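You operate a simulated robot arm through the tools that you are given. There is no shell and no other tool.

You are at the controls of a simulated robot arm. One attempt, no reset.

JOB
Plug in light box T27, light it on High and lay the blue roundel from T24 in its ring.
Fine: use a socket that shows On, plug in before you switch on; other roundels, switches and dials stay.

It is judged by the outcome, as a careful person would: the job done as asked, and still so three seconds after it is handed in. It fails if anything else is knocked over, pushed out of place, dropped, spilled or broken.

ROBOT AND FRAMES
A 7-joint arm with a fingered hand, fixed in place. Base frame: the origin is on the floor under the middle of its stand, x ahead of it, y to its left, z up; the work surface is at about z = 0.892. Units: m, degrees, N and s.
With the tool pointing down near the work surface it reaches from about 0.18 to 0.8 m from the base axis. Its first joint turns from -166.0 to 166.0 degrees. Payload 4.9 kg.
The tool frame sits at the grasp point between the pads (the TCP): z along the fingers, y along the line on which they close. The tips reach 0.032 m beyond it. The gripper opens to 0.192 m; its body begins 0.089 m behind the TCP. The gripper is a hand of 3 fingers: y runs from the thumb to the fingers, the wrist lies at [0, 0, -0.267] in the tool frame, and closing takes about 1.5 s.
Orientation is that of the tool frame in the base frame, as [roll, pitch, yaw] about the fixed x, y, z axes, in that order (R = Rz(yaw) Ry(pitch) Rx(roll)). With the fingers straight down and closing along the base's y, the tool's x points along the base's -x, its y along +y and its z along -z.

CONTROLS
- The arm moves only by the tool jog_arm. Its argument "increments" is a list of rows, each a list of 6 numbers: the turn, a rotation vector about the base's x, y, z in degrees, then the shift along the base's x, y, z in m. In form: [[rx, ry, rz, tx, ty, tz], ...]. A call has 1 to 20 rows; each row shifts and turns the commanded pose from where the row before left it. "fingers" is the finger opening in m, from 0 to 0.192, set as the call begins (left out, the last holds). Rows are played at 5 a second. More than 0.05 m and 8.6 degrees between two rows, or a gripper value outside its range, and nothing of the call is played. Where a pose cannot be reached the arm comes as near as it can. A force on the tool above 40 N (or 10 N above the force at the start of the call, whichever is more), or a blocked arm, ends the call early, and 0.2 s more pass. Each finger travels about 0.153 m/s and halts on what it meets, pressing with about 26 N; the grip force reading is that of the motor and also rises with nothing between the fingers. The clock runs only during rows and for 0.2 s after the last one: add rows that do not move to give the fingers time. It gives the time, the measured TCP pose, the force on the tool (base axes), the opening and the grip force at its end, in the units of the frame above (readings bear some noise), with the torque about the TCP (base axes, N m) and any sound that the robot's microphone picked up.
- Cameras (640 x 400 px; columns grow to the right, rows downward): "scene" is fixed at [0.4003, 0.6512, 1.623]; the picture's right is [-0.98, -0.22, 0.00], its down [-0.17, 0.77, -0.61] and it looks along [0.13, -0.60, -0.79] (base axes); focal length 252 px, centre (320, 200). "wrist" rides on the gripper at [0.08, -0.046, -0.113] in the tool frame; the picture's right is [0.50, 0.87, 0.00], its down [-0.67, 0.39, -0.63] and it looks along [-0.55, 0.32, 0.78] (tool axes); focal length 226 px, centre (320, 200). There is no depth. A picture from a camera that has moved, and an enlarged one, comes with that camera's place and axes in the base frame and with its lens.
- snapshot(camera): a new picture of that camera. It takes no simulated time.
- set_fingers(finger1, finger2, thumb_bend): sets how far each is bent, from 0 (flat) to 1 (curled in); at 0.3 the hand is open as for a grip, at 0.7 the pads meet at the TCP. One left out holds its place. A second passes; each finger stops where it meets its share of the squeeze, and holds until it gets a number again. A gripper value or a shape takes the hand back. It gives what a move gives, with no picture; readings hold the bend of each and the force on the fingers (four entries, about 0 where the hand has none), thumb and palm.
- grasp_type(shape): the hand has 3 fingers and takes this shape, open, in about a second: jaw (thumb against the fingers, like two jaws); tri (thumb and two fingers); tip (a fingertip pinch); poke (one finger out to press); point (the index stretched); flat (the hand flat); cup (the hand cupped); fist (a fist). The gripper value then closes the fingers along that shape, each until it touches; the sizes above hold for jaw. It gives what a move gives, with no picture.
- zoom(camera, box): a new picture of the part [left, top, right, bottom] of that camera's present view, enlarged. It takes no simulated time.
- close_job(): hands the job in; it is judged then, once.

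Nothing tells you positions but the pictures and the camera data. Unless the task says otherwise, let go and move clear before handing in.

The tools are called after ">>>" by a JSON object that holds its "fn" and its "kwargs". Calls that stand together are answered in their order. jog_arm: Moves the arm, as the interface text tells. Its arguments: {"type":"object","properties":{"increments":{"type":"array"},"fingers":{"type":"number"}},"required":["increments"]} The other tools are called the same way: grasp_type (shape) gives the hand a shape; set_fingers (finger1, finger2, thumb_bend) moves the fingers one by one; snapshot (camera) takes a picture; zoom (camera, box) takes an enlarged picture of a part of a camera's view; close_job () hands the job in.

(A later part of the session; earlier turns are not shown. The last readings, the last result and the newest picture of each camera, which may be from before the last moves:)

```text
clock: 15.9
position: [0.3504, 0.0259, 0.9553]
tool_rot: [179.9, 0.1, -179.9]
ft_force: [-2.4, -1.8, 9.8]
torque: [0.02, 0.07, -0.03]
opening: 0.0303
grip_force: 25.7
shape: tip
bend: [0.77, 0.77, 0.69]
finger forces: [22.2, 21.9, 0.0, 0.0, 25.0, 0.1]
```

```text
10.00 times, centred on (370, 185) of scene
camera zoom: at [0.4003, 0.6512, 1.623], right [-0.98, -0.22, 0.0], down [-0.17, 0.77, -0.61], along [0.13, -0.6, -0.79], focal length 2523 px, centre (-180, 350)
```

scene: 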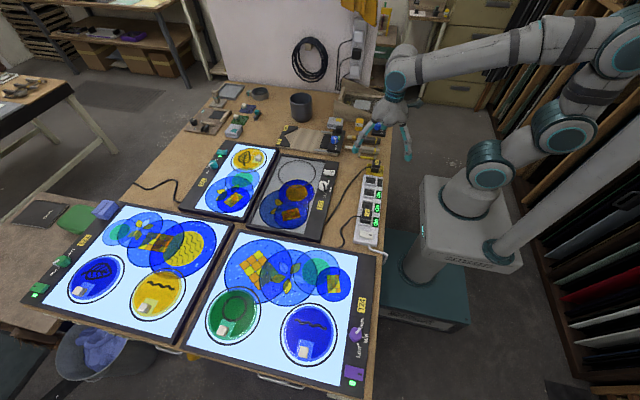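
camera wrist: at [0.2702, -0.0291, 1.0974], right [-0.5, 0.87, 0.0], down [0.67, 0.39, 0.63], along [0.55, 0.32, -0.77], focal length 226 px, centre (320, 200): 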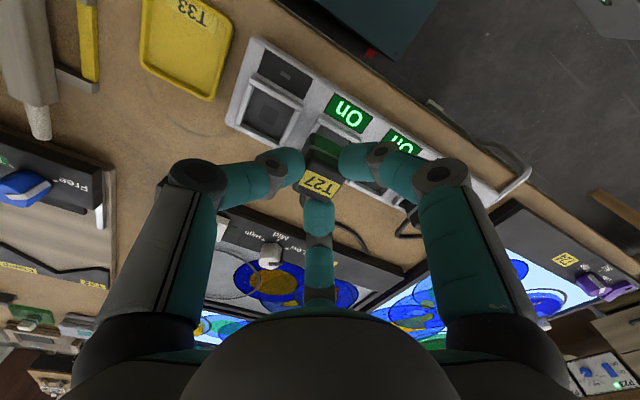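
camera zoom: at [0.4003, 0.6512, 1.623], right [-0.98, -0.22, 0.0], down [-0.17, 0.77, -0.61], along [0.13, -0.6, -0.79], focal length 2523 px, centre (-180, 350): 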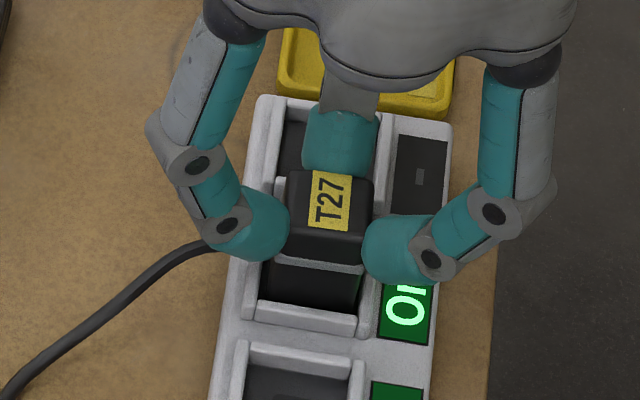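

There is a 10 N contact force, and T27's top is now near the height I estimate for T24's plugged top (about 0.937). I'll compare the two plugs in one picture.

>>> {"fn": "zoom", "kwargs": {"camera": "scene", "box": [345, 165, 395, 245]}}

>>> {"fn": "snapshot", "kwargs": {"camera": "wrist"}}

```text
5.00 times, centred on (370, 205) of scene
camera zoom: at [0.4003, 0.6512, 1.623], right [-0.98, -0.22, 0.0], down [-0.17, 0.77, -0.61], along [0.13, -0.6, -0.79], focal length 1262 px, centre (70, 175)
```

zoom: 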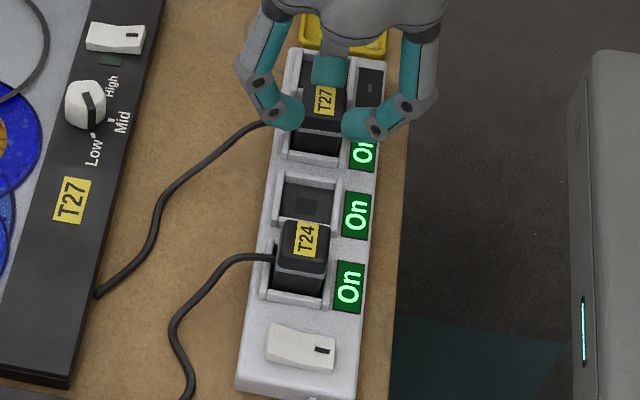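

```text
taken
camera wrist: at [0.2724, -0.0189, 1.0678], right [-0.5, 0.87, 0.0], down [0.67, 0.39, 0.63], along [0.55, 0.32, -0.77], focal length 226 px, centre (320, 200)
```

wrist: 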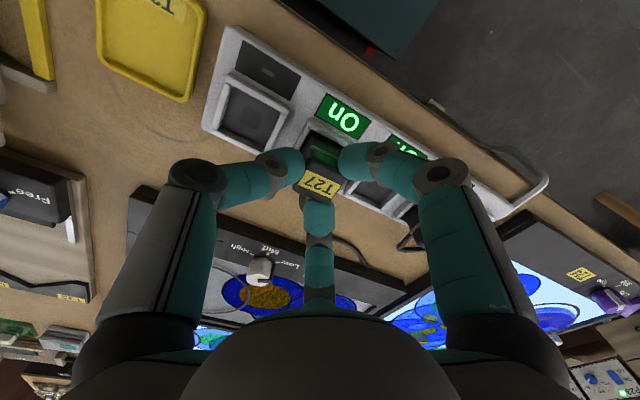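

It looks 2–4 mm high compared with T24. I'll press gently downward and watch the force and travel.

>>> {"fn": "jog_arm", "kwargs": {"increments": [[0, 0, 0, 0, 0, -0.002], [0, 0, 0, 0, 0, -0.001], [0, 0, 0, 0, 0, 0]]}}

>>> {"fn": "zoom", "kwargs": {"camera": "scene", "box": [350, 165, 390, 205]}}

>>> {"fn": "zoom", "kwargs": {"camera": "scene", "box": [350, 195, 390, 235]}}

>>> {"fn": "zoom", "kwargs": {"camera": "wrist", "box": [290, 80, 390, 180]}}

```text
clock: 16.7
position: [0.352, 0.0261, 0.9535]
tool_rot: [179.9, 0.3, -179.8]
ft_force: [-5.5, -3.4, 39.6]
torque: [-0.03, 0.15, -0.07]
opening: 0.0322
grip_force: 26.0
shape: tip
bend: [0.77, 0.77, 0.68]
finger forces: [27.6, 27.3, 0.0, 0.0, 32.4, 0.0]
```

```text
10.00 times, centred on (370, 185) of scene
camera zoom: at [0.4003, 0.6512, 1.623], right [-0.98, -0.22, 0.0], down [-0.17, 0.77, -0.61], along [0.13, -0.6, -0.79], focal length 2523 px, centre (-180, 350)
```

zoom: 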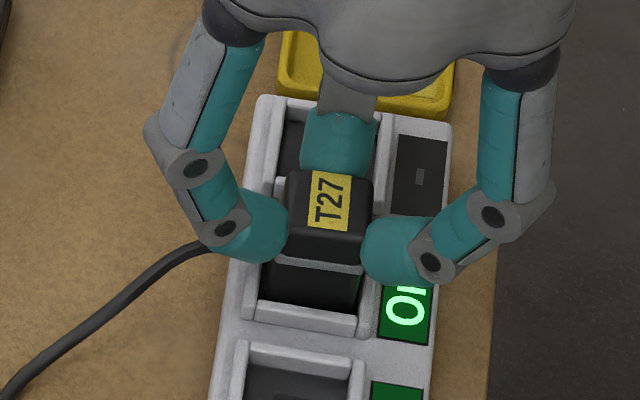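

```text
10.00 times, centred on (370, 215) of scene
camera zoom: at [0.4003, 0.6512, 1.623], right [-0.98, -0.22, 0.0], down [-0.17, 0.77, -0.61], along [0.13, -0.6, -0.79], focal length 2523 px, centre (-180, 50)
```

zoom: 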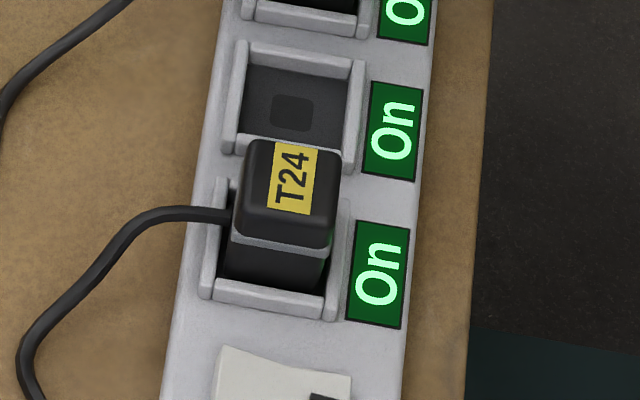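

```text
4.00 times, centred on (340, 130) of wrist
camera zoom: at [0.2725, -0.0193, 1.0657], right [-0.5, 0.87, 0.0], down [0.67, 0.39, 0.64], along [0.55, 0.32, -0.77], focal length 904 px, centre (240, 480)
```

zoom: 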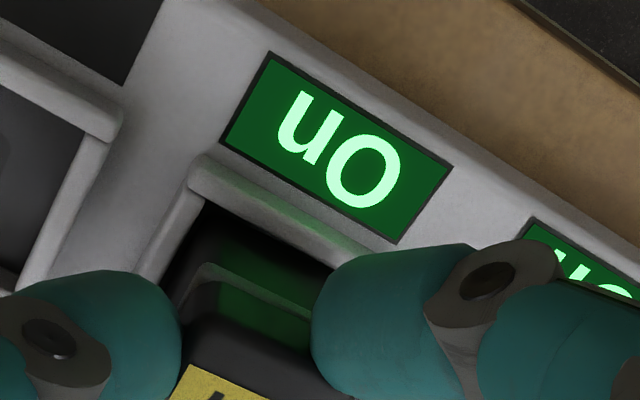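

The plug is bottomed: it didn't move at 40 N, and the visible body height matches T24's. I'll ease off the press, open the fingers a little and check that it stays seated.

>>> {"fn": "jog_arm", "kwargs": {"increments": [[0, 0, 0, -0.001, 0, 0.0025], [0, 0, 0, 0, 0, 0]]}}

>>> {"fn": "jog_arm", "kwargs": {"increments": [[0, 0, 0, 0, 0, 0], [0, 0, 0, 0, 0, 0], [0, 0, 0, 0, 0, 0]], "fingers": 0.065}}

>>> {"fn": "zoom", "kwargs": {"camera": "scene", "box": [345, 165, 395, 245]}}

>>> {"fn": "zoom", "kwargs": {"camera": "wrist", "box": [270, 80, 410, 200]}}

```text
clock: 17.3
position: [0.3505, 0.0264, 0.9545]
tool_rot: [179.9, 0.1, -179.9]
ft_force: [6.6, -1.9, 19.8]
torque: [0.0, -0.2, 0.0]
opening: 0.0321
grip_force: 26.6
shape: tip
bend: [0.77, 0.77, 0.68]
finger forces: [22.2, 27.7, 0.0, 0.0, 28.7, 0.1]
```

```text
clock: 18.1
position: [0.3491, 0.0254, 0.9539]
tool_rot: [180.0, -0.1, -179.9]
ft_force: [0.6, 0.7, -0.2]
torque: [0.01, 0.02, -0.02]
opening: 0.0646
grip_force: 0.0
shape: tip
bend: [0.45, 0.45, 0.7]
finger forces: [0.1, 0.1, 0.1, 0.1, 0.1, 0.0]
```

```text
5.00 times, centred on (370, 205) of scene
camera zoom: at [0.4003, 0.6512, 1.623], right [-0.98, -0.22, 0.0], down [-0.17, 0.77, -0.61], along [0.13, -0.6, -0.79], focal length 1262 px, centre (70, 175)
```

zoom: 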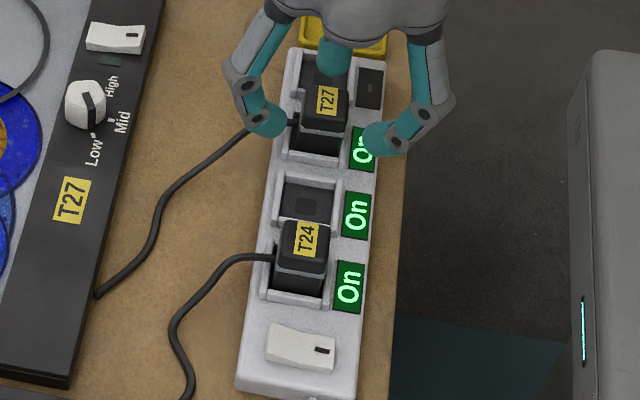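

```text
3.33 times, centred on (340, 140) of wrist
camera zoom: at [0.2707, -0.0193, 1.0662], right [-0.5, 0.87, 0.0], down [0.67, 0.39, 0.63], along [0.55, 0.32, -0.78], focal length 754 px, centre (253, 400)
```

zoom: 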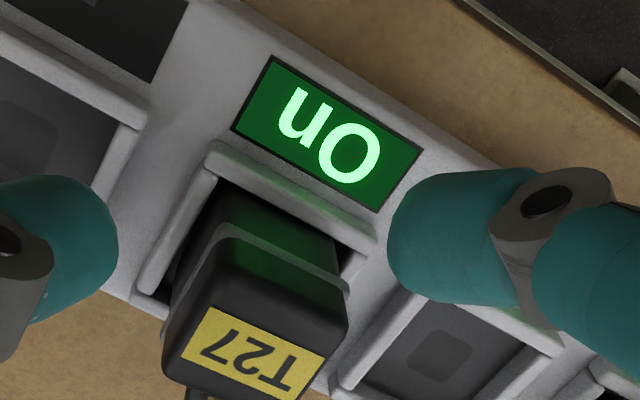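

The plug stays in the socket on its own, upright. I'll rise straight up and move over T27's control panel for a close look.

>>> {"fn": "jog_arm", "kwargs": {"increments": [[0, 0, 0, 0, 0, 0.02], [0, 0, 0, 0, 0, 0.03], [0, 0, 0, 0, 0, 0.04], [0, 0, 0, 0.03, 0, 0.02], [0, 0, 0, 0.04, 0, 0], [0, 0, 0, 0.04, 0, 0], [0, 0, 0, 0.03, 0, 0], [0, 0, 0, 0, 0, 0], [0, 0, 0, 0, 0, 0]], "fingers": 0.065}}

>>> {"fn": "jog_arm", "kwargs": {"increments": [[0, 0, 0, 0, 0, 0], [0, 0, 0, 0, 0, 0], [0, 0, 0, 0, 0, 0], [0, 0, 0, 0, 0, 0]], "fingers": 0.192}}

>>> {"fn": "snapshot", "kwargs": {"camera": "wrist"}}

>>> {"fn": "zoom", "kwargs": {"camera": "wrist", "box": [220, 80, 420, 210]}}

>>> {"fn": "snapshot", "kwargs": {"camera": "scene"}}

```text
clock: 20.1
position: [0.4894, 0.027, 1.0669]
tool_rot: [179.9, 0.1, -179.8]
ft_force: [0.6, 0.1, -0.2]
torque: [0.02, -0.01, -0.02]
opening: 0.065
grip_force: 0.1
shape: tip
bend: [0.45, 0.45, 0.7]
finger forces: [0.1, 0.0, 0.0, 0.0, 0.1, 0.0]
```

```text
clock: 21.1
position: [0.4897, 0.0268, 1.0684]
tool_rot: [179.9, 0.1, -179.9]
ft_force: [-0.8, 0.0, 0.8]
torque: [-0.02, 0.02, 0.03]
opening: 0.1918
grip_force: 0.0
shape: tip
bend: [0.3, 0.3, 0.3]
finger forces: [0.0, 0.1, 0.0, 0.1, 0.1, 0.0]
```

```text
taken
camera wrist: at [0.4119, -0.0182, 1.1795], right [-0.5, 0.87, 0.0], down [0.67, 0.39, 0.63], along [0.55, 0.32, -0.77], focal length 226 px, centre (320, 200)
```

wrist: 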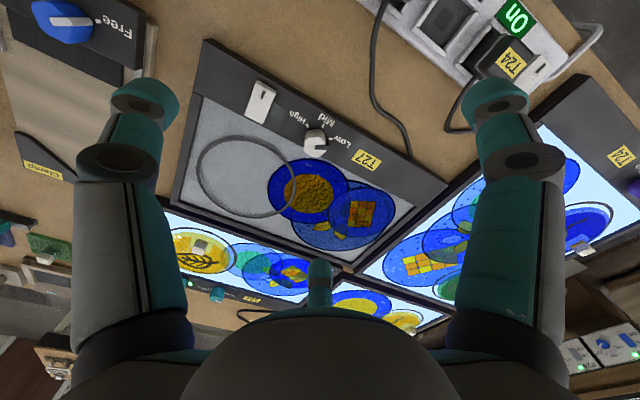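

```text
3.08 times, centred on (320, 145) of wrist
camera zoom: at [0.4119, -0.0182, 1.1795], right [-0.5, 0.87, 0.0], down [0.67, 0.39, 0.63], along [0.55, 0.32, -0.77], focal length 696 px, centre (320, 369)
```

zoom: 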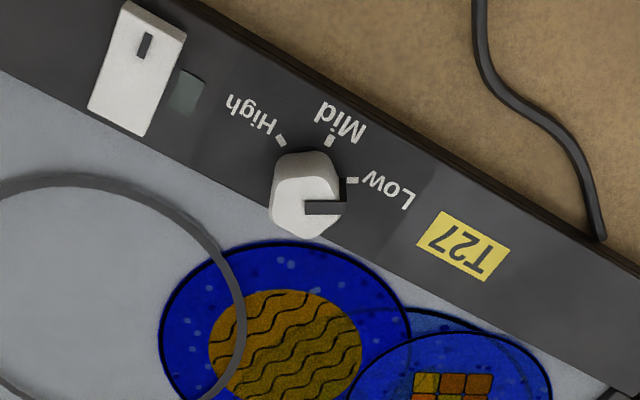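

```text
taken
```

scene: 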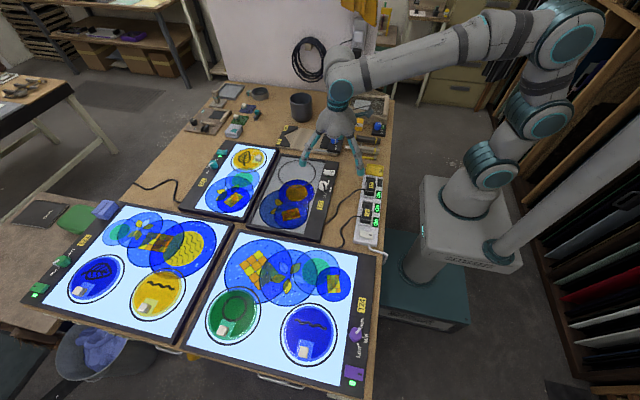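

The dial axis comes out at about (0.521, 0.038) with its top near z 0.925, the pointer is on Low, and High is +118–120° around. Next I'll look closely at T27's rocker and compare it with rockers that are on.

>>> {"fn": "zoom", "kwargs": {"camera": "wrist", "box": [235, 70, 305, 130]}}

>>> {"fn": "zoom", "kwargs": {"camera": "scene", "box": [315, 160, 345, 185]}}

>>> {"fn": "zoom", "kwargs": {"camera": "scene", "box": [350, 220, 390, 250]}}

>>> {"fn": "zoom", "kwargs": {"camera": "scene", "box": [330, 360, 370, 395]}}

>>> {"fn": "zoom", "kwargs": {"camera": "scene", "box": [200, 145, 235, 175]}}

>>> {"fn": "zoom", "kwargs": {"camera": "wrist", "box": [290, 110, 350, 165]}}

```text
6.67 times, centred on (270, 100) of wrist
camera zoom: at [0.4119, -0.0182, 1.1795], right [-0.5, 0.87, 0.0], down [0.67, 0.39, 0.63], along [0.55, 0.32, -0.77], focal length 1507 px, centre (653, 867)
```

zoom: 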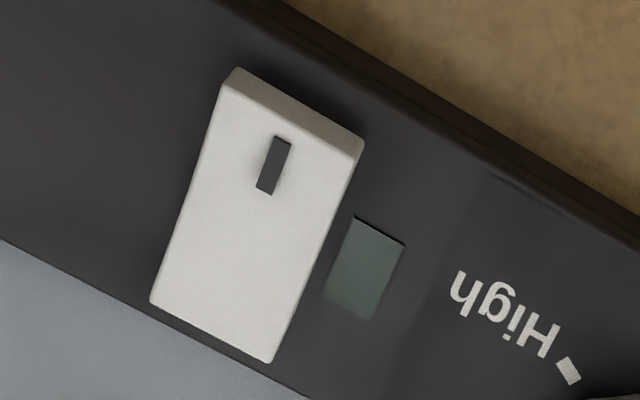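

```text
16.00 times, centred on (330, 172) of scene
camera zoom: at [0.4003, 0.6512, 1.623], right [-0.98, -0.22, 0.0], down [-0.17, 0.77, -0.61], along [0.13, -0.6, -0.79], focal length 4037 px, centre (160, 640)
```

zoom: 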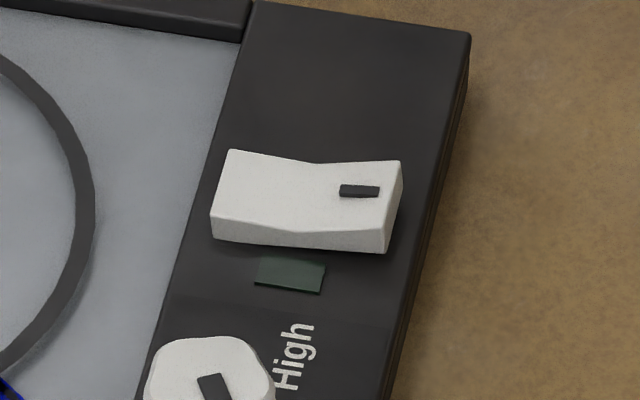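

```text
13.33 times, centred on (370, 235) of scene
camera zoom: at [0.4003, 0.6512, 1.623], right [-0.98, -0.22, 0.0], down [-0.17, 0.77, -0.61], along [0.13, -0.6, -0.79], focal length 3364 px, centre (-347, -267)
```

zoom: 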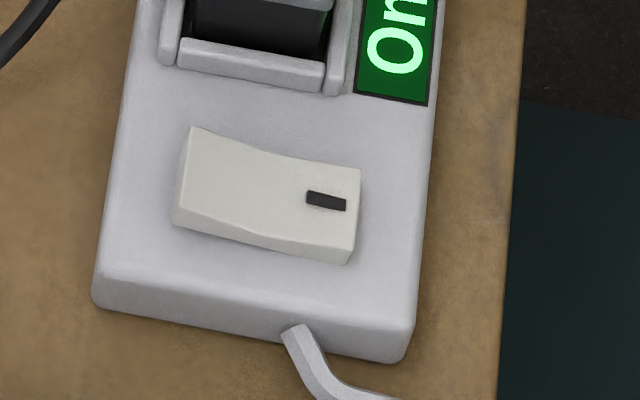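

```text
11.43 times, centred on (350, 378) of scene
camera zoom: at [0.4003, 0.6512, 1.623], right [-0.98, -0.22, 0.0], down [-0.17, 0.77, -0.61], along [0.13, -0.6, -0.79], focal length 2883 px, centre (-23, -1829)
```

zoom: 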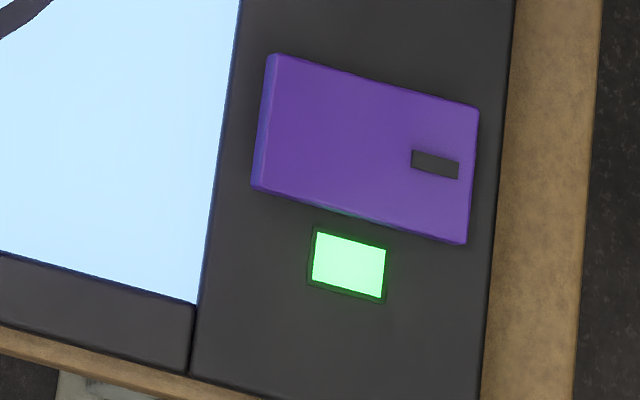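

```text
13.33 times, centred on (218, 160) of scene
camera zoom: at [0.4003, 0.6512, 1.623], right [-0.98, -0.22, 0.0], down [-0.17, 0.77, -0.61], along [0.13, -0.6, -0.79], focal length 3364 px, centre (1687, 733)
```

zoom: 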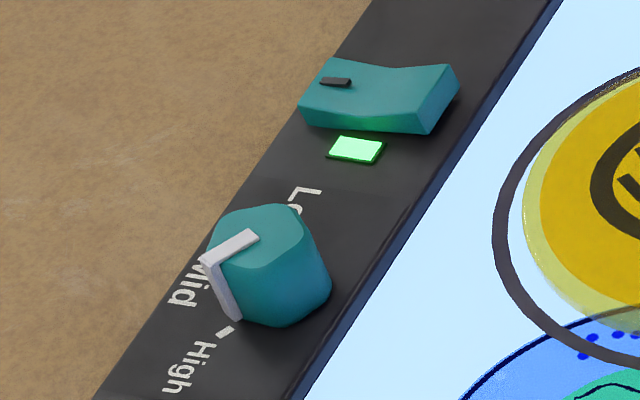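

```text
7.27 times, centred on (320, 138) of wrist
camera zoom: at [0.4119, -0.0182, 1.1795], right [-0.5, 0.87, 0.0], down [0.67, 0.39, 0.63], along [0.55, 0.32, -0.77], focal length 1644 px, centre (320, 654)
```

zoom: 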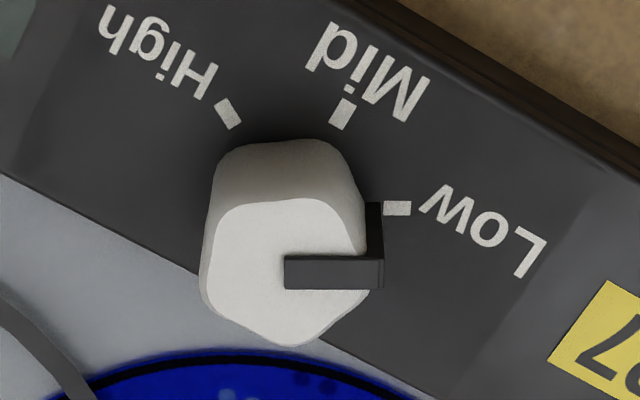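

The mark end of a rocker is down when it is on (strip, T25) and up on T27, so I need to press T27's mark end, at -x. First the dial: I'll pre-turn the hand -60° so the +120° turn stays centred, and move above the dial.

>>> {"fn": "jog_arm", "kwargs": {"increments": [[0, 0, -7.5, 0.004, 0.0015, 0], [0, 0, -7.5, 0.004, 0.0015, 0], [0, 0, -7.5, 0.004, 0.0015, 0], [0, 0, -7.5, 0.004, 0.0015, 0], [0, 0, -7.5, 0.004, 0.0015, -0.005], [0, 0, -7.5, 0.004, 0.0015, -0.015], [0, 0, -7.5, 0.004, 0.001, -0.02], [0, 0, -7.5, 0.003, 0.0005, -0.02], [0, 0, 0, 0, 0, -0.01], [0, 0, 0, 0, 0, 0], [0, 0, 0, 0, 0, 0]], "fingers": 0.07}}

>>> {"fn": "snapshot", "kwargs": {"camera": "wrist"}}

>>> {"fn": "zoom", "kwargs": {"camera": "scene", "box": [270, 130, 370, 210]}}

```text
clock: 23.5
position: [0.5211, 0.0371, 0.9927]
tool_rot: [179.9, 0.2, 120.1]
ft_force: [-0.1, 0.2, -0.1]
torque: [-0.02, -0.02, -0.07]
opening: 0.0705
grip_force: 0.1
shape: tip
bend: [0.43, 0.43, 0.7]
finger forces: [0.0, 0.0, 0.0, 0.1, 0.0, 0.0]
```

```text
taken
camera wrist: at [0.4413, 0.0834, 1.1061], right [0.5, 0.87, 0.0], down [0.67, -0.39, 0.63], along [0.55, -0.32, -0.77], focal length 226 px, centre (320, 200)
```

wrist: 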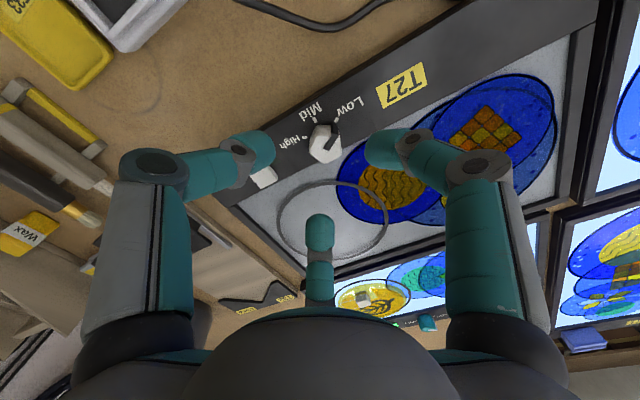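

```text
5.00 times, centred on (320, 170) of scene
camera zoom: at [0.4003, 0.6512, 1.623], right [-0.98, -0.22, 0.0], down [-0.17, 0.77, -0.61], along [0.13, -0.6, -0.79], focal length 1262 px, centre (320, 350)
```

zoom: 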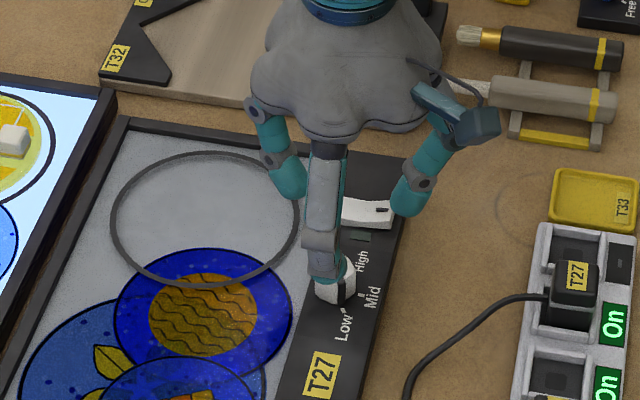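

The hand is over the dial. I'll check the centring of the dial in this view.

>>> {"fn": "zoom", "kwargs": {"camera": "wrist", "box": [260, 90, 390, 175]}}

```text
4.71 times, centred on (325, 132) of wrist
camera zoom: at [0.4413, 0.0834, 1.1061], right [0.5, 0.87, 0.0], down [0.67, -0.39, 0.63], along [0.55, -0.32, -0.77], focal length 1064 px, centre (296, 518)
```

zoom: 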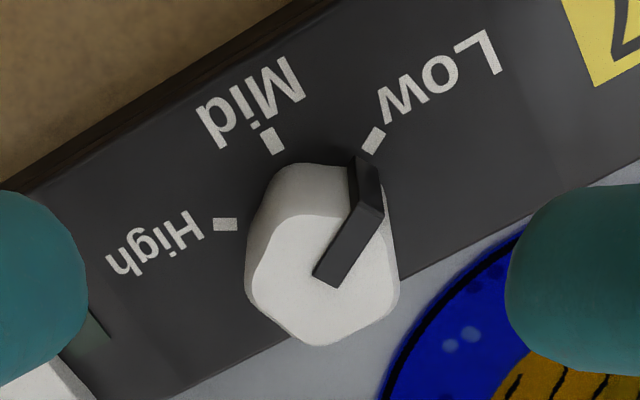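

Using both views, the dial axis is at about (0.5245, 0.0405) with its top near z 0.919. I'll shift onto it and lower in stages.

>>> {"fn": "jog_arm", "kwargs": {"increments": [[0, 0, 0, 0.0035, 0.0035, 0], [0, 0, 0, 0, 0, -0.02], [0, 0, 0, 0, 0, -0.018], [0, 0, 0, 0, 0, 0]]}}

>>> {"fn": "zoom", "kwargs": {"camera": "wrist", "box": [230, 90, 410, 210]}}

>>> {"fn": "zoom", "kwargs": {"camera": "scene", "box": [290, 150, 360, 210]}}

```text
clock: 24.5
position: [0.5246, 0.0409, 0.9573]
tool_rot: [179.9, 0.1, 120.1]
ft_force: [0.8, 0.0, -0.6]
torque: [0.01, -0.01, -0.02]
opening: 0.0706
grip_force: 0.1
shape: tip
bend: [0.43, 0.43, 0.7]
finger forces: [0.0, 0.0, 0.0, 0.1, 0.0, 0.0]
```

```text
3.33 times, centred on (320, 150) of wrist
camera zoom: at [0.4456, 0.088, 1.0696], right [0.5, 0.87, 0.0], down [0.67, -0.39, 0.63], along [0.55, -0.32, -0.77], focal length 754 px, centre (320, 367)
```

zoom: 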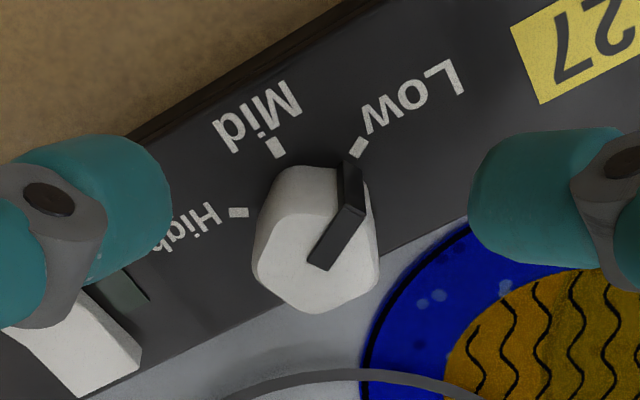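

```text
6.67 times, centred on (325, 180) of scene
camera zoom: at [0.4003, 0.6512, 1.623], right [-0.98, -0.22, 0.0], down [-0.17, 0.77, -0.61], along [0.13, -0.6, -0.79], focal length 1682 px, centre (287, 333)
```

zoom: 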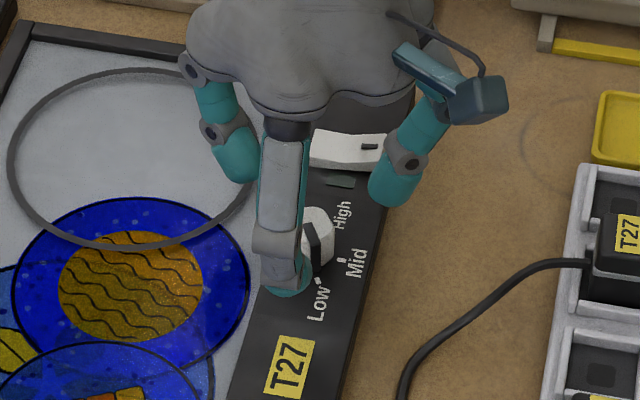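

The dial sits on the tool axis. I'll lower another 2 cm so the fingertips straddle the knob, then close gently.

>>> {"fn": "jog_arm", "kwargs": {"increments": [[0, 0, 0, 0, 0, -0.01], [0, 0, 0, 0, 0, -0.01], [0, 0, 0, 0, 0, 0]], "fingers": 0.06}}

>>> {"fn": "zoom", "kwargs": {"camera": "wrist", "box": [230, 90, 410, 210]}}

>>> {"fn": "zoom", "kwargs": {"camera": "scene", "box": [290, 150, 360, 210]}}

```text
clock: 25.3
position: [0.5237, 0.0417, 0.9377]
tool_rot: [179.9, 0.1, 120.1]
ft_force: [0.5, -0.2, -0.1]
torque: [0.02, -0.01, 0.03]
opening: 0.0607
grip_force: 0.1
shape: tip
bend: [0.47, 0.47, 0.7]
finger forces: [0.0, 0.1, 0.0, 0.0, 0.0, 0.0]
```

```text
3.33 times, centred on (320, 150) of wrist
camera zoom: at [0.4456, 0.0879, 1.0506], right [0.5, 0.87, 0.0], down [0.67, -0.39, 0.63], along [0.55, -0.32, -0.77], focal length 754 px, centre (320, 367)
```

zoom: 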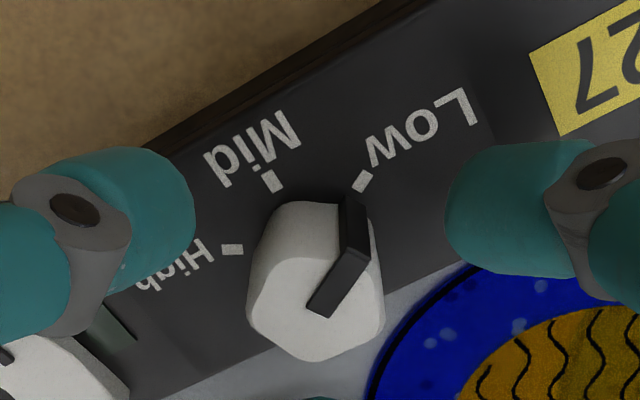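

```text
6.67 times, centred on (325, 180) of scene
camera zoom: at [0.4003, 0.6512, 1.623], right [-0.98, -0.22, 0.0], down [-0.17, 0.77, -0.61], along [0.13, -0.6, -0.79], focal length 1682 px, centre (287, 333)
```

zoom: 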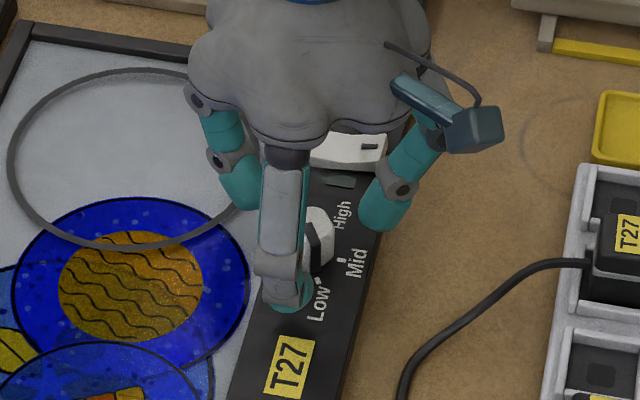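

The fingertips are around the knob and clear of the rocker. I'll close on the knob and check before turning.

>>> {"fn": "jog_arm", "kwargs": {"increments": [[0, 0, 0, 0, 0, 0], [0, 0, 0, 0, 0, 0], [0, 0, 0, 0, 0, 0], [0, 0, 0, 0, 0, 0]], "fingers": 0.0}}

>>> {"fn": "zoom", "kwargs": {"camera": "wrist", "box": [230, 90, 410, 210]}}

>>> {"fn": "zoom", "kwargs": {"camera": "scene", "box": [290, 150, 360, 210]}}

```text
clock: 26.3
position: [0.5244, 0.0415, 0.9373]
tool_rot: [179.9, 0.0, 120.1]
ft_force: [0.1, 0.7, -5.4]
torque: [-0.03, 0.02, 0.06]
opening: 0.0231
grip_force: 25.9
shape: tip
bend: [0.75, 0.75, 0.7]
finger forces: [22.3, 23.1, 0.0, 0.0, 23.0, 0.1]
```

```text
3.33 times, centred on (320, 150) of wrist
camera zoom: at [0.4455, 0.0879, 1.0503], right [0.5, 0.87, 0.0], down [0.67, -0.39, 0.63], along [0.55, -0.32, -0.78], focal length 754 px, centre (320, 367)
```

zoom: 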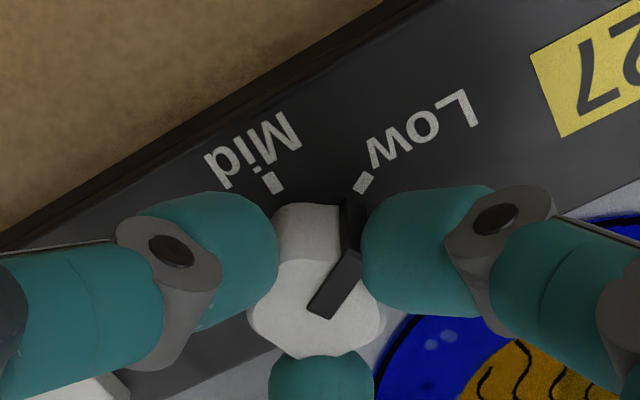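

```text
6.67 times, centred on (325, 180) of scene
camera zoom: at [0.4003, 0.6512, 1.623], right [-0.98, -0.22, 0.0], down [-0.17, 0.77, -0.61], along [0.13, -0.6, -0.79], focal length 1682 px, centre (287, 333)
```

zoom: 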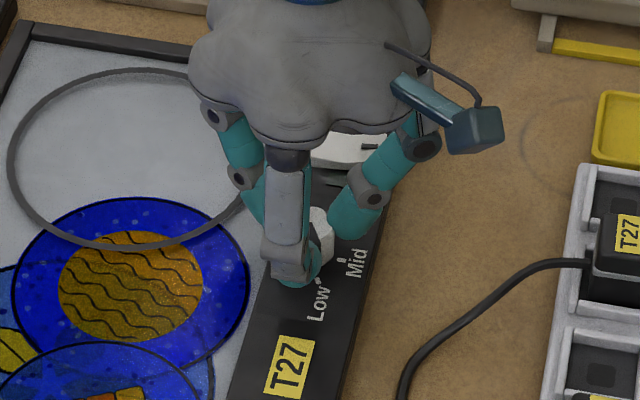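

All three fingers hold the knob at about 23 N each. I'll turn it the first 60° toward Mid and check that it follows.

>>> {"fn": "jog_arm", "kwargs": {"increments": [[0, 0, 6, 0, 0, 0], [0, 0, 6, 0, 0, 0], [0, 0, 6, 0, 0, 0], [0, 0, 6, 0, 0, 0], [0, 0, 6, 0, 0, 0], [0, 0, 6, 0, 0, 0], [0, 0, 6, 0, 0, 0], [0, 0, 6, 0, 0, 0], [0, 0, 6, 0, 0, 0], [0, 0, 6, 0, 0, 0], [0, 0, 0, 0, 0, 0]]}}

>>> {"fn": "zoom", "kwargs": {"camera": "wrist", "box": [230, 90, 410, 210]}}

>>> {"fn": "zoom", "kwargs": {"camera": "scene", "box": [290, 150, 360, 210]}}

```text
clock: 28.7
position: [0.5227, 0.0409, 0.938]
tool_rot: [180.0, 0.1, -179.9]
ft_force: [0.1, -1.7, 4.8]
torque: [-0.02, 0.02, -0.05]
opening: 0.023
grip_force: 25.8
shape: tip
bend: [0.75, 0.75, 0.7]
finger forces: [23.5, 24.7, 0.0, 0.0, 25.4, 0.1]
```

```text
3.33 times, centred on (320, 150) of wrist
camera zoom: at [0.4451, -0.0056, 1.0498], right [-0.5, 0.86, 0.0], down [0.67, 0.39, 0.63], along [0.55, 0.32, -0.77], focal length 754 px, centre (320, 367)
```

zoom: 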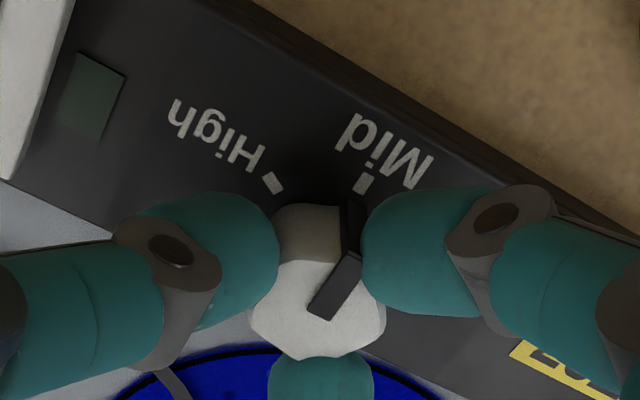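

```text
6.67 times, centred on (325, 180) of scene
camera zoom: at [0.4003, 0.6512, 1.623], right [-0.98, -0.22, 0.0], down [-0.17, 0.77, -0.61], along [0.13, -0.6, -0.79], focal length 1682 px, centre (287, 333)
```

zoom: 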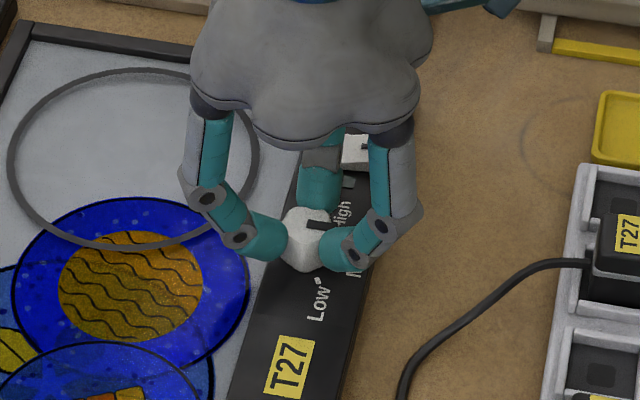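

The knob followed exactly and now points at Mid. I'll continue another 60° to High.

>>> {"fn": "jog_arm", "kwargs": {"increments": [[0, 0, 6, 0, 0, 0], [0, 0, 6, 0, 0, 0], [0, 0, 6, 0, 0, 0], [0, 0, 6, 0, 0, 0], [0, 0, 6, 0, 0, 0], [0, 0, 6, 0, 0, 0], [0, 0, 6, 0, 0, 0], [0, 0, 6, 0, 0, 0], [0, 0, 6, 0, 0, 0], [0, 0, 6, 0, 0, 0], [0, 0, 0, 0, 0, 0]]}}

>>> {"fn": "zoom", "kwargs": {"camera": "wrist", "box": [230, 90, 410, 210]}}

>>> {"fn": "zoom", "kwargs": {"camera": "scene", "box": [290, 150, 360, 210]}}

```text
clock: 31.1
position: [0.5228, 0.0417, 0.937]
tool_rot: [-180.0, 0.1, -119.9]
ft_force: [2.5, -14.0, 10.3]
torque: [-0.36, -0.13, -0.16]
opening: 0.0235
grip_force: 26.5
shape: tip
bend: [0.75, 0.75, 0.7]
finger forces: [24.9, 23.1, 0.1, 0.0, 32.5, 0.0]
```

```text
3.33 times, centred on (320, 150) of wrist
camera zoom: at [0.5252, -0.0513, 1.0497], right [-1.0, 0.0, 0.0], down [0.0, 0.77, 0.63], along [0.0, 0.63, -0.77], focal length 754 px, centre (320, 367)
```

zoom: 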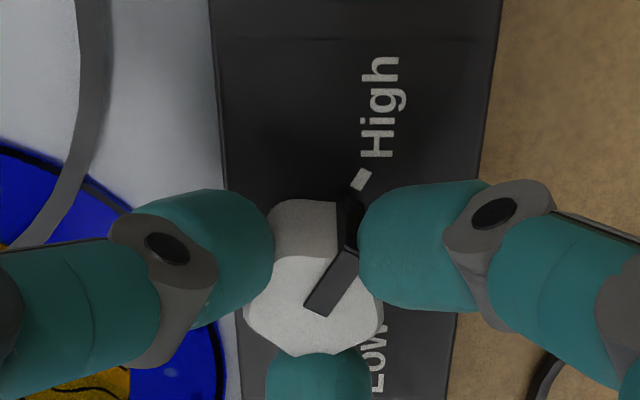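

```text
6.67 times, centred on (325, 180) of scene
camera zoom: at [0.4003, 0.6512, 1.623], right [-0.98, -0.22, 0.0], down [-0.17, 0.77, -0.61], along [0.13, -0.6, -0.79], focal length 1682 px, centre (287, 333)
```

zoom: 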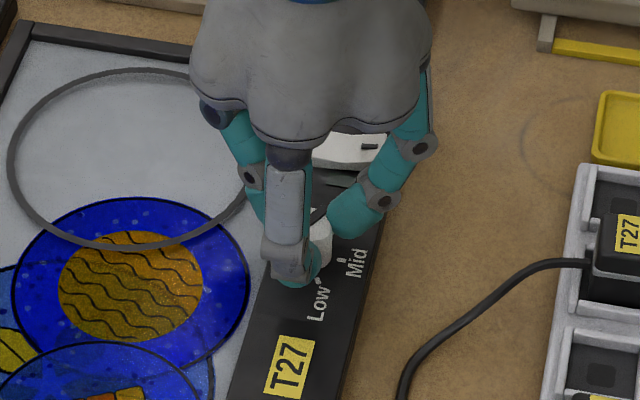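

The pointer now lines up with High, with a slight end-stop load. I'll release, rise and check the dial and that nothing else moved.

>>> {"fn": "jog_arm", "kwargs": {"increments": [[0, 0, 0, 0, 0, 0], [0, 0, 0, 0, 0, 0], [0, 0, 0, 0, 0, 0]], "fingers": 0.06}}

>>> {"fn": "jog_arm", "kwargs": {"increments": [[0, 0, 0, 0, 0, 0.02], [0, 0, 0, 0, 0, 0.03], [0, 0, 0, 0, 0, 0.04], [0, 0, 0, 0, 0, 0]]}}

>>> {"fn": "snapshot", "kwargs": {"camera": "wrist"}}

>>> {"fn": "zoom", "kwargs": {"camera": "wrist", "box": [230, 60, 410, 200]}}

>>> {"fn": "zoom", "kwargs": {"camera": "scene", "box": [290, 150, 360, 210]}}

```text
clock: 31.9
position: [0.5233, 0.0407, 0.9364]
tool_rot: [179.8, 0.0, -119.9]
ft_force: [-0.2, 0.3, -0.3]
torque: [-0.04, 0.04, -0.01]
opening: 0.0596
grip_force: 0.0
shape: tip
bend: [0.47, 0.47, 0.7]
finger forces: [0.0, 0.0, 0.1, 0.0, 0.0, 0.0]
```

```text
clock: 32.9
position: [0.5225, 0.0397, 1.027]
tool_rot: [179.9, 0.1, -119.9]
ft_force: [0.1, 0.1, 0.3]
torque: [0.0, -0.05, -0.04]
opening: 0.0596
grip_force: 0.1
shape: tip
bend: [0.47, 0.47, 0.7]
finger forces: [0.0, 0.0, 0.0, 0.0, 0.1, 0.0]
```

```text
taken
camera wrist: at [0.5244, -0.051, 1.1389], right [-1.0, 0.0, 0.0], down [0.0, 0.77, 0.63], along [0.0, 0.63, -0.77], focal length 226 px, centre (320, 200)
```

wrist: 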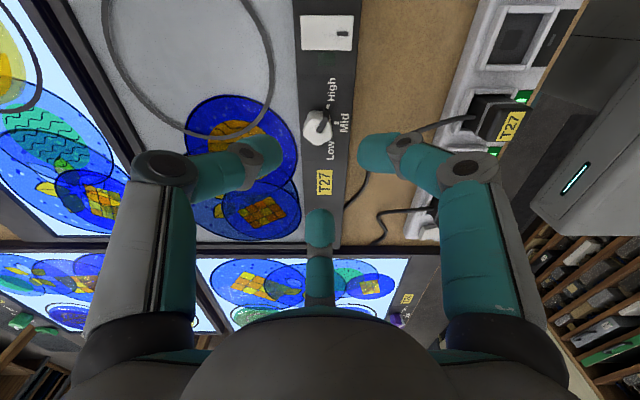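

```text
2.86 times, centred on (320, 130) of wrist
camera zoom: at [0.5244, -0.051, 1.1389], right [-1.0, 0.0, 0.0], down [0.0, 0.77, 0.63], along [0.0, 0.63, -0.77], focal length 646 px, centre (320, 400)
```

zoom: 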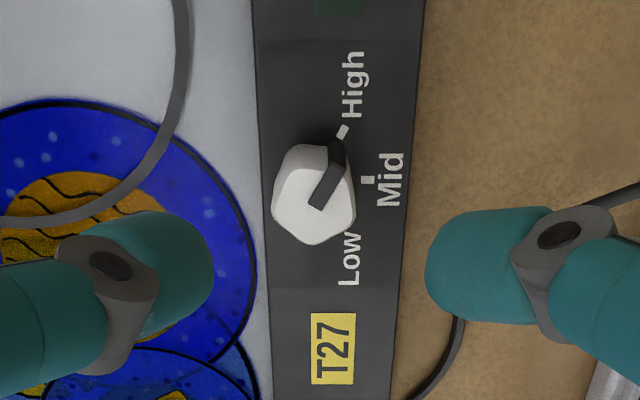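

```text
6.67 times, centred on (325, 180) of scene
camera zoom: at [0.4003, 0.6512, 1.623], right [-0.98, -0.22, 0.0], down [-0.17, 0.77, -0.61], along [0.13, -0.6, -0.79], focal length 1682 px, centre (287, 333)
```

zoom: 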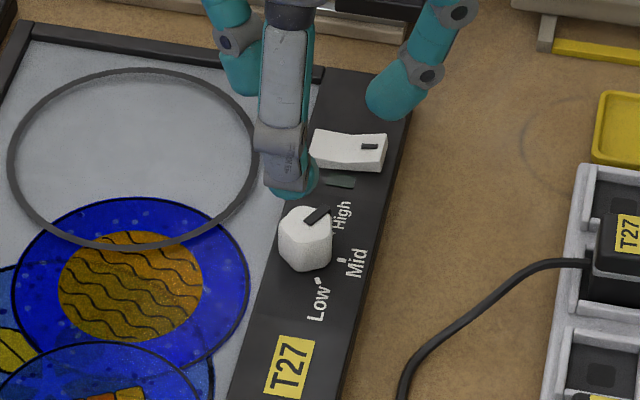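

The dial reads High and nothing else has moved. For the rocker I'll rise a bit more and try the poke shape to see where its fingertip sits.

>>> {"fn": "jog_arm", "kwargs": {"increments": [[0, 0, 0, 0, -0.01, 0.04], [0, 0, 0, 0, -0.01, 0.04], [0, 0, 0, 0, 0, 0]]}}

>>> {"fn": "grasp_type", "kwargs": {"shape": "poke"}}

>>> {"fn": "snapshot", "kwargs": {"camera": "wrist"}}

>>> {"fn": "zoom", "kwargs": {"camera": "scene", "box": [250, 70, 390, 190]}}

```text
clock: 33.7
position: [0.524, 0.0212, 1.1044]
tool_rot: [179.9, -0.1, -120.0]
ft_force: [-0.6, 0.1, 0.2]
torque: [0.01, -0.01, 0.02]
opening: 0.0594
grip_force: 0.1
shape: tip
bend: [0.47, 0.47, 0.7]
finger forces: [0.0, 0.0, 0.1, 0.1, 0.0, 0.0]
```

```text
clock: 34.6
position: [0.524, 0.0232, 1.105]
tool_rot: [180.0, 0.0, -119.9]
ft_force: [0.1, 0.3, 0.3]
torque: [0.0, -0.01, 0.04]
opening: 0.0002
grip_force: 0.1
shape: poke
bend: [1.0, 1.0, 0.91]
finger forces: [0.0, 0.0, 0.0, 0.0, 0.0, 0.0]
```

```text
taken
camera wrist: at [0.5248, -0.069, 1.2171], right [-1.0, 0.0, 0.0], down [0.0, 0.77, 0.63], along [0.0, 0.63, -0.77], focal length 226 px, centre (320, 200)
```

wrist: 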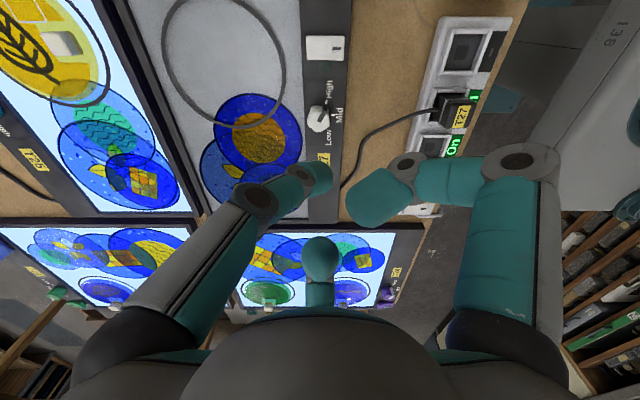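

```text
3.33 times, centred on (320, 130) of scene
camera zoom: at [0.4003, 0.6512, 1.623], right [-0.98, -0.22, 0.0], down [-0.17, 0.77, -0.61], along [0.13, -0.6, -0.79], focal length 841 px, centre (320, 433)
```

zoom: 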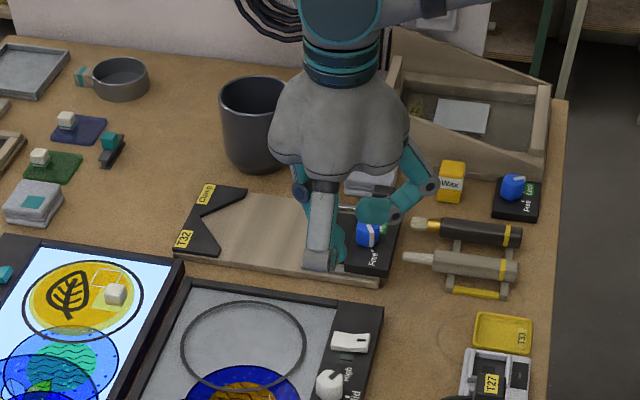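

In poke every finger is curled, so it isn't obvious which tip presses. I'll set the fingers one by one instead: two curled and the thumb extended downward.

>>> {"fn": "set_fingers", "kwargs": {"finger1": 1.0, "finger2": 1.0, "thumb_bend": 0.5}}

>>> {"fn": "snapshot", "kwargs": {"camera": "wrist"}}

>>> {"fn": "zoom", "kwargs": {"camera": "scene", "box": [250, 70, 390, 190]}}

```text
clock: 35.6
position: [0.5237, 0.0225, 1.1047]
tool_rot: [179.9, 0.0, -119.9]
ft_force: [-0.7, -0.1, 0.2]
torque: [-0.02, -0.03, 0.03]
opening: 0.0568
grip_force: 0.1
shape: fingers
bend: [0.98, 0.98, 0.5]
finger forces: [0.0, 0.1, 0.1, 0.0, 0.0, 0.1]
```

```text
taken
camera wrist: at [0.5248, -0.069, 1.2171], right [-1.0, 0.0, 0.0], down [0.0, 0.77, 0.63], along [0.0, 0.63, -0.77], focal length 226 px, centre (320, 200)
```

wrist: 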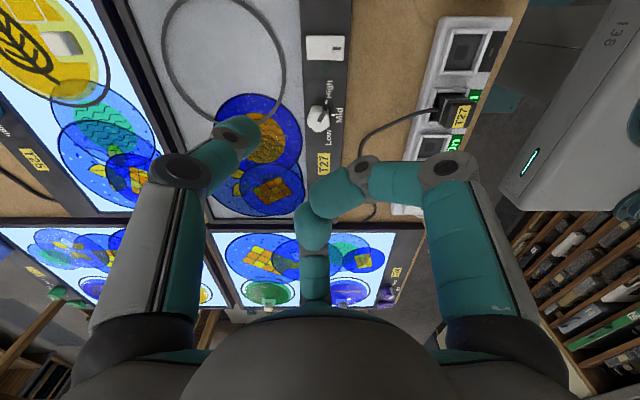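

```text
3.33 times, centred on (320, 130) of scene
camera zoom: at [0.4003, 0.6512, 1.623], right [-0.98, -0.22, 0.0], down [-0.17, 0.77, -0.61], along [0.13, -0.6, -0.79], focal length 841 px, centre (320, 433)
```

zoom: 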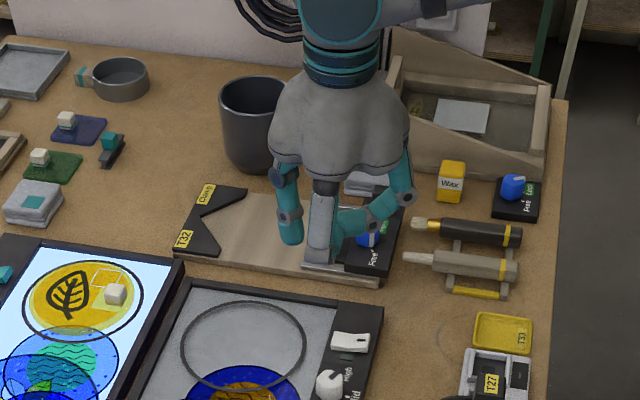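

The thumb now points straight down as the lowest tip, roughly at TCP + (0.052, -0.030, -0.035), with the fingers curled well above it. I'll bring that tip above the rocker's mark end, near (0.502, -0.037), and check.

>>> {"fn": "jog_arm", "kwargs": {"increments": [[0, 0, 0, -0.037, -0.015, -0.02], [0, 0, 0, -0.037, -0.0145, -0.03], [0, 0, 0, 0, 0, -0.04], [0, 0, 0, 0, 0, -0.02], [0, 0, 0, 0, 0, 0]]}}

>>> {"fn": "snapshot", "kwargs": {"camera": "wrist"}}

>>> {"fn": "zoom", "kwargs": {"camera": "scene", "box": [290, 120, 390, 200]}}

```text
clock: 36.8
position: [0.4493, -0.0087, 0.9944]
tool_rot: [-180.0, 0.1, -119.9]
ft_force: [0.3, 0.2, -0.2]
torque: [-0.01, -0.01, -0.02]
opening: 0.0566
grip_force: 0.0
shape: fingers
bend: [0.98, 0.98, 0.5]
finger forces: [0.0, 0.0, 0.1, 0.0, 0.0, 0.0]
```

```text
taken
camera wrist: at [0.4498, -0.1, 1.1073], right [-1.0, 0.0, 0.0], down [0.0, 0.77, 0.63], along [0.0, 0.63, -0.77], focal length 226 px, centre (320, 200)
```

wrist: 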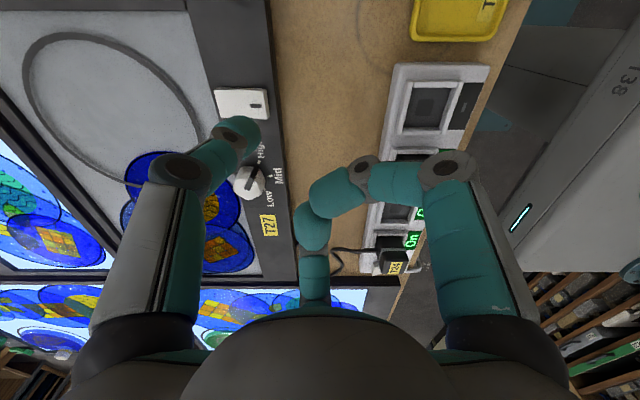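

```text
5.00 times, centred on (340, 160) of scene
camera zoom: at [0.4003, 0.6512, 1.623], right [-0.98, -0.22, 0.0], down [-0.17, 0.77, -0.61], along [0.13, -0.6, -0.79], focal length 1262 px, centre (220, 400)
```

zoom: 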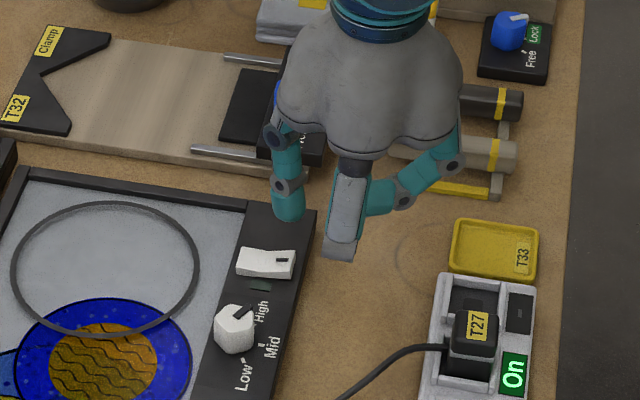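

The thumb tip is above the mark end of the rocker, landing about 2–3 mm toward the edge. I'll nudge it slightly and lower toward contact in small steps.

>>> {"fn": "jog_arm", "kwargs": {"increments": [[0, 0, 0, 0.002, -0.002, 0], [0, 0, 0, 0, 0, -0.015], [0, 0, 0, 0, 0, -0.015], [0, 0, 0, 0, 0, 0]]}}

>>> {"fn": "zoom", "kwargs": {"camera": "scene", "box": [310, 145, 360, 190]}}

>>> {"fn": "zoom", "kwargs": {"camera": "wrist", "box": [160, 60, 320, 200]}}

```text
clock: 37.8
position: [0.4499, -0.0118, 0.9655]
tool_rot: [179.9, 0.1, -119.9]
ft_force: [-0.2, 0.7, 0.0]
torque: [0.02, -0.01, 0.0]
opening: 0.0567
grip_force: 0.1
shape: fingers
bend: [0.98, 0.98, 0.5]
finger forces: [0.0, 0.0, 0.0, 0.0, 0.1, 0.0]
```

```text
8.89 times, centred on (335, 168) of scene
camera zoom: at [0.4003, 0.6512, 1.623], right [-0.98, -0.22, 0.0], down [-0.17, 0.77, -0.61], along [0.13, -0.6, -0.79], focal length 2243 px, centre (187, 489)
```

zoom: 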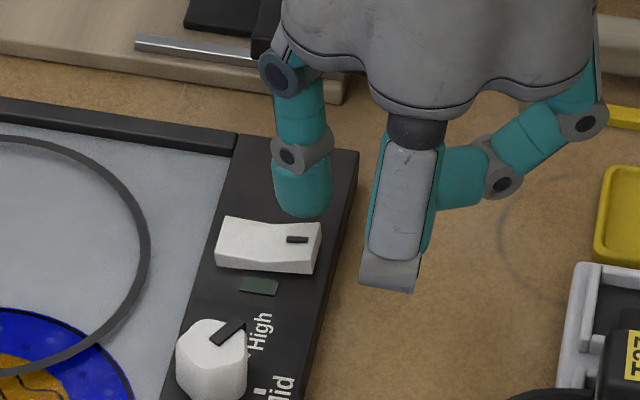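

```text
2.86 times, centred on (240, 130) of wrist
camera zoom: at [0.4515, -0.1025, 1.0776], right [-1.0, 0.0, 0.0], down [0.0, 0.77, 0.63], along [0.0, 0.63, -0.77], focal length 646 px, centre (549, 400)
```

zoom: 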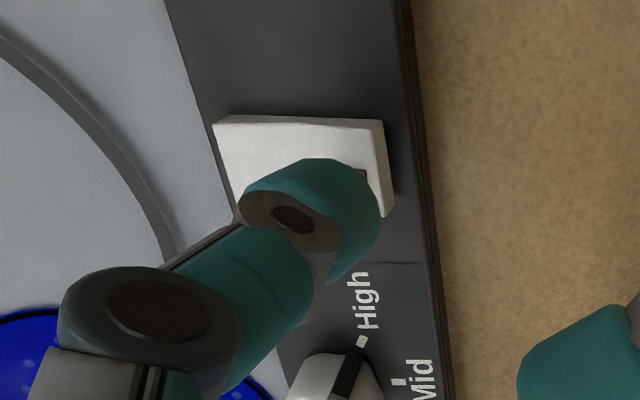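

The tip is directly over the mark end, about 2 cm above it. I'll lower in small steps to press.

>>> {"fn": "jog_arm", "kwargs": {"increments": [[0, 0, 0, 0, 0, -0.006], [0, 0, 0, 0, 0, -0.005], [0, 0, 0, 0, 0, -0.004], [0, 0, 0, 0, 0, -0.002], [0, 0, 0, 0, 0, -0.002], [0, 0, 0, 0, 0, 0]]}}

>>> {"fn": "zoom", "kwargs": {"camera": "scene", "box": [310, 145, 360, 190]}}

```text
clock: 39.2
position: [0.4524, -0.0114, 0.9477]
tool_rot: [179.9, 0.0, -119.8]
ft_force: [0.7, 0.3, 0.6]
torque: [-0.03, 0.03, 0.02]
opening: 0.0567
grip_force: 0.1
shape: fingers
bend: [0.98, 0.98, 0.5]
finger forces: [0.1, 0.1, 0.0, 0.1, 0.0, 0.1]
```

```text
8.89 times, centred on (335, 168) of scene
camera zoom: at [0.4003, 0.6512, 1.623], right [-0.98, -0.22, 0.0], down [-0.17, 0.77, -0.61], along [0.13, -0.6, -0.79], focal length 2243 px, centre (187, 489)
```

zoom: 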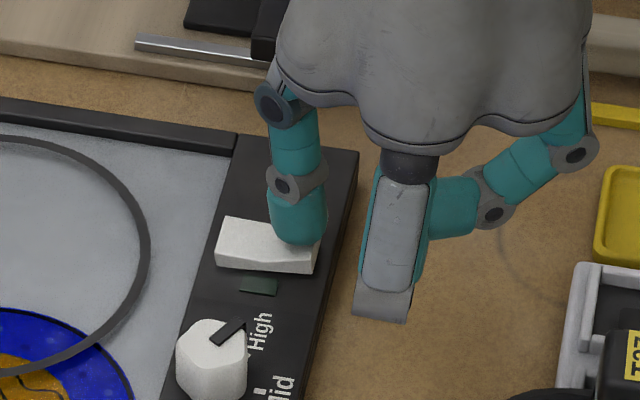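

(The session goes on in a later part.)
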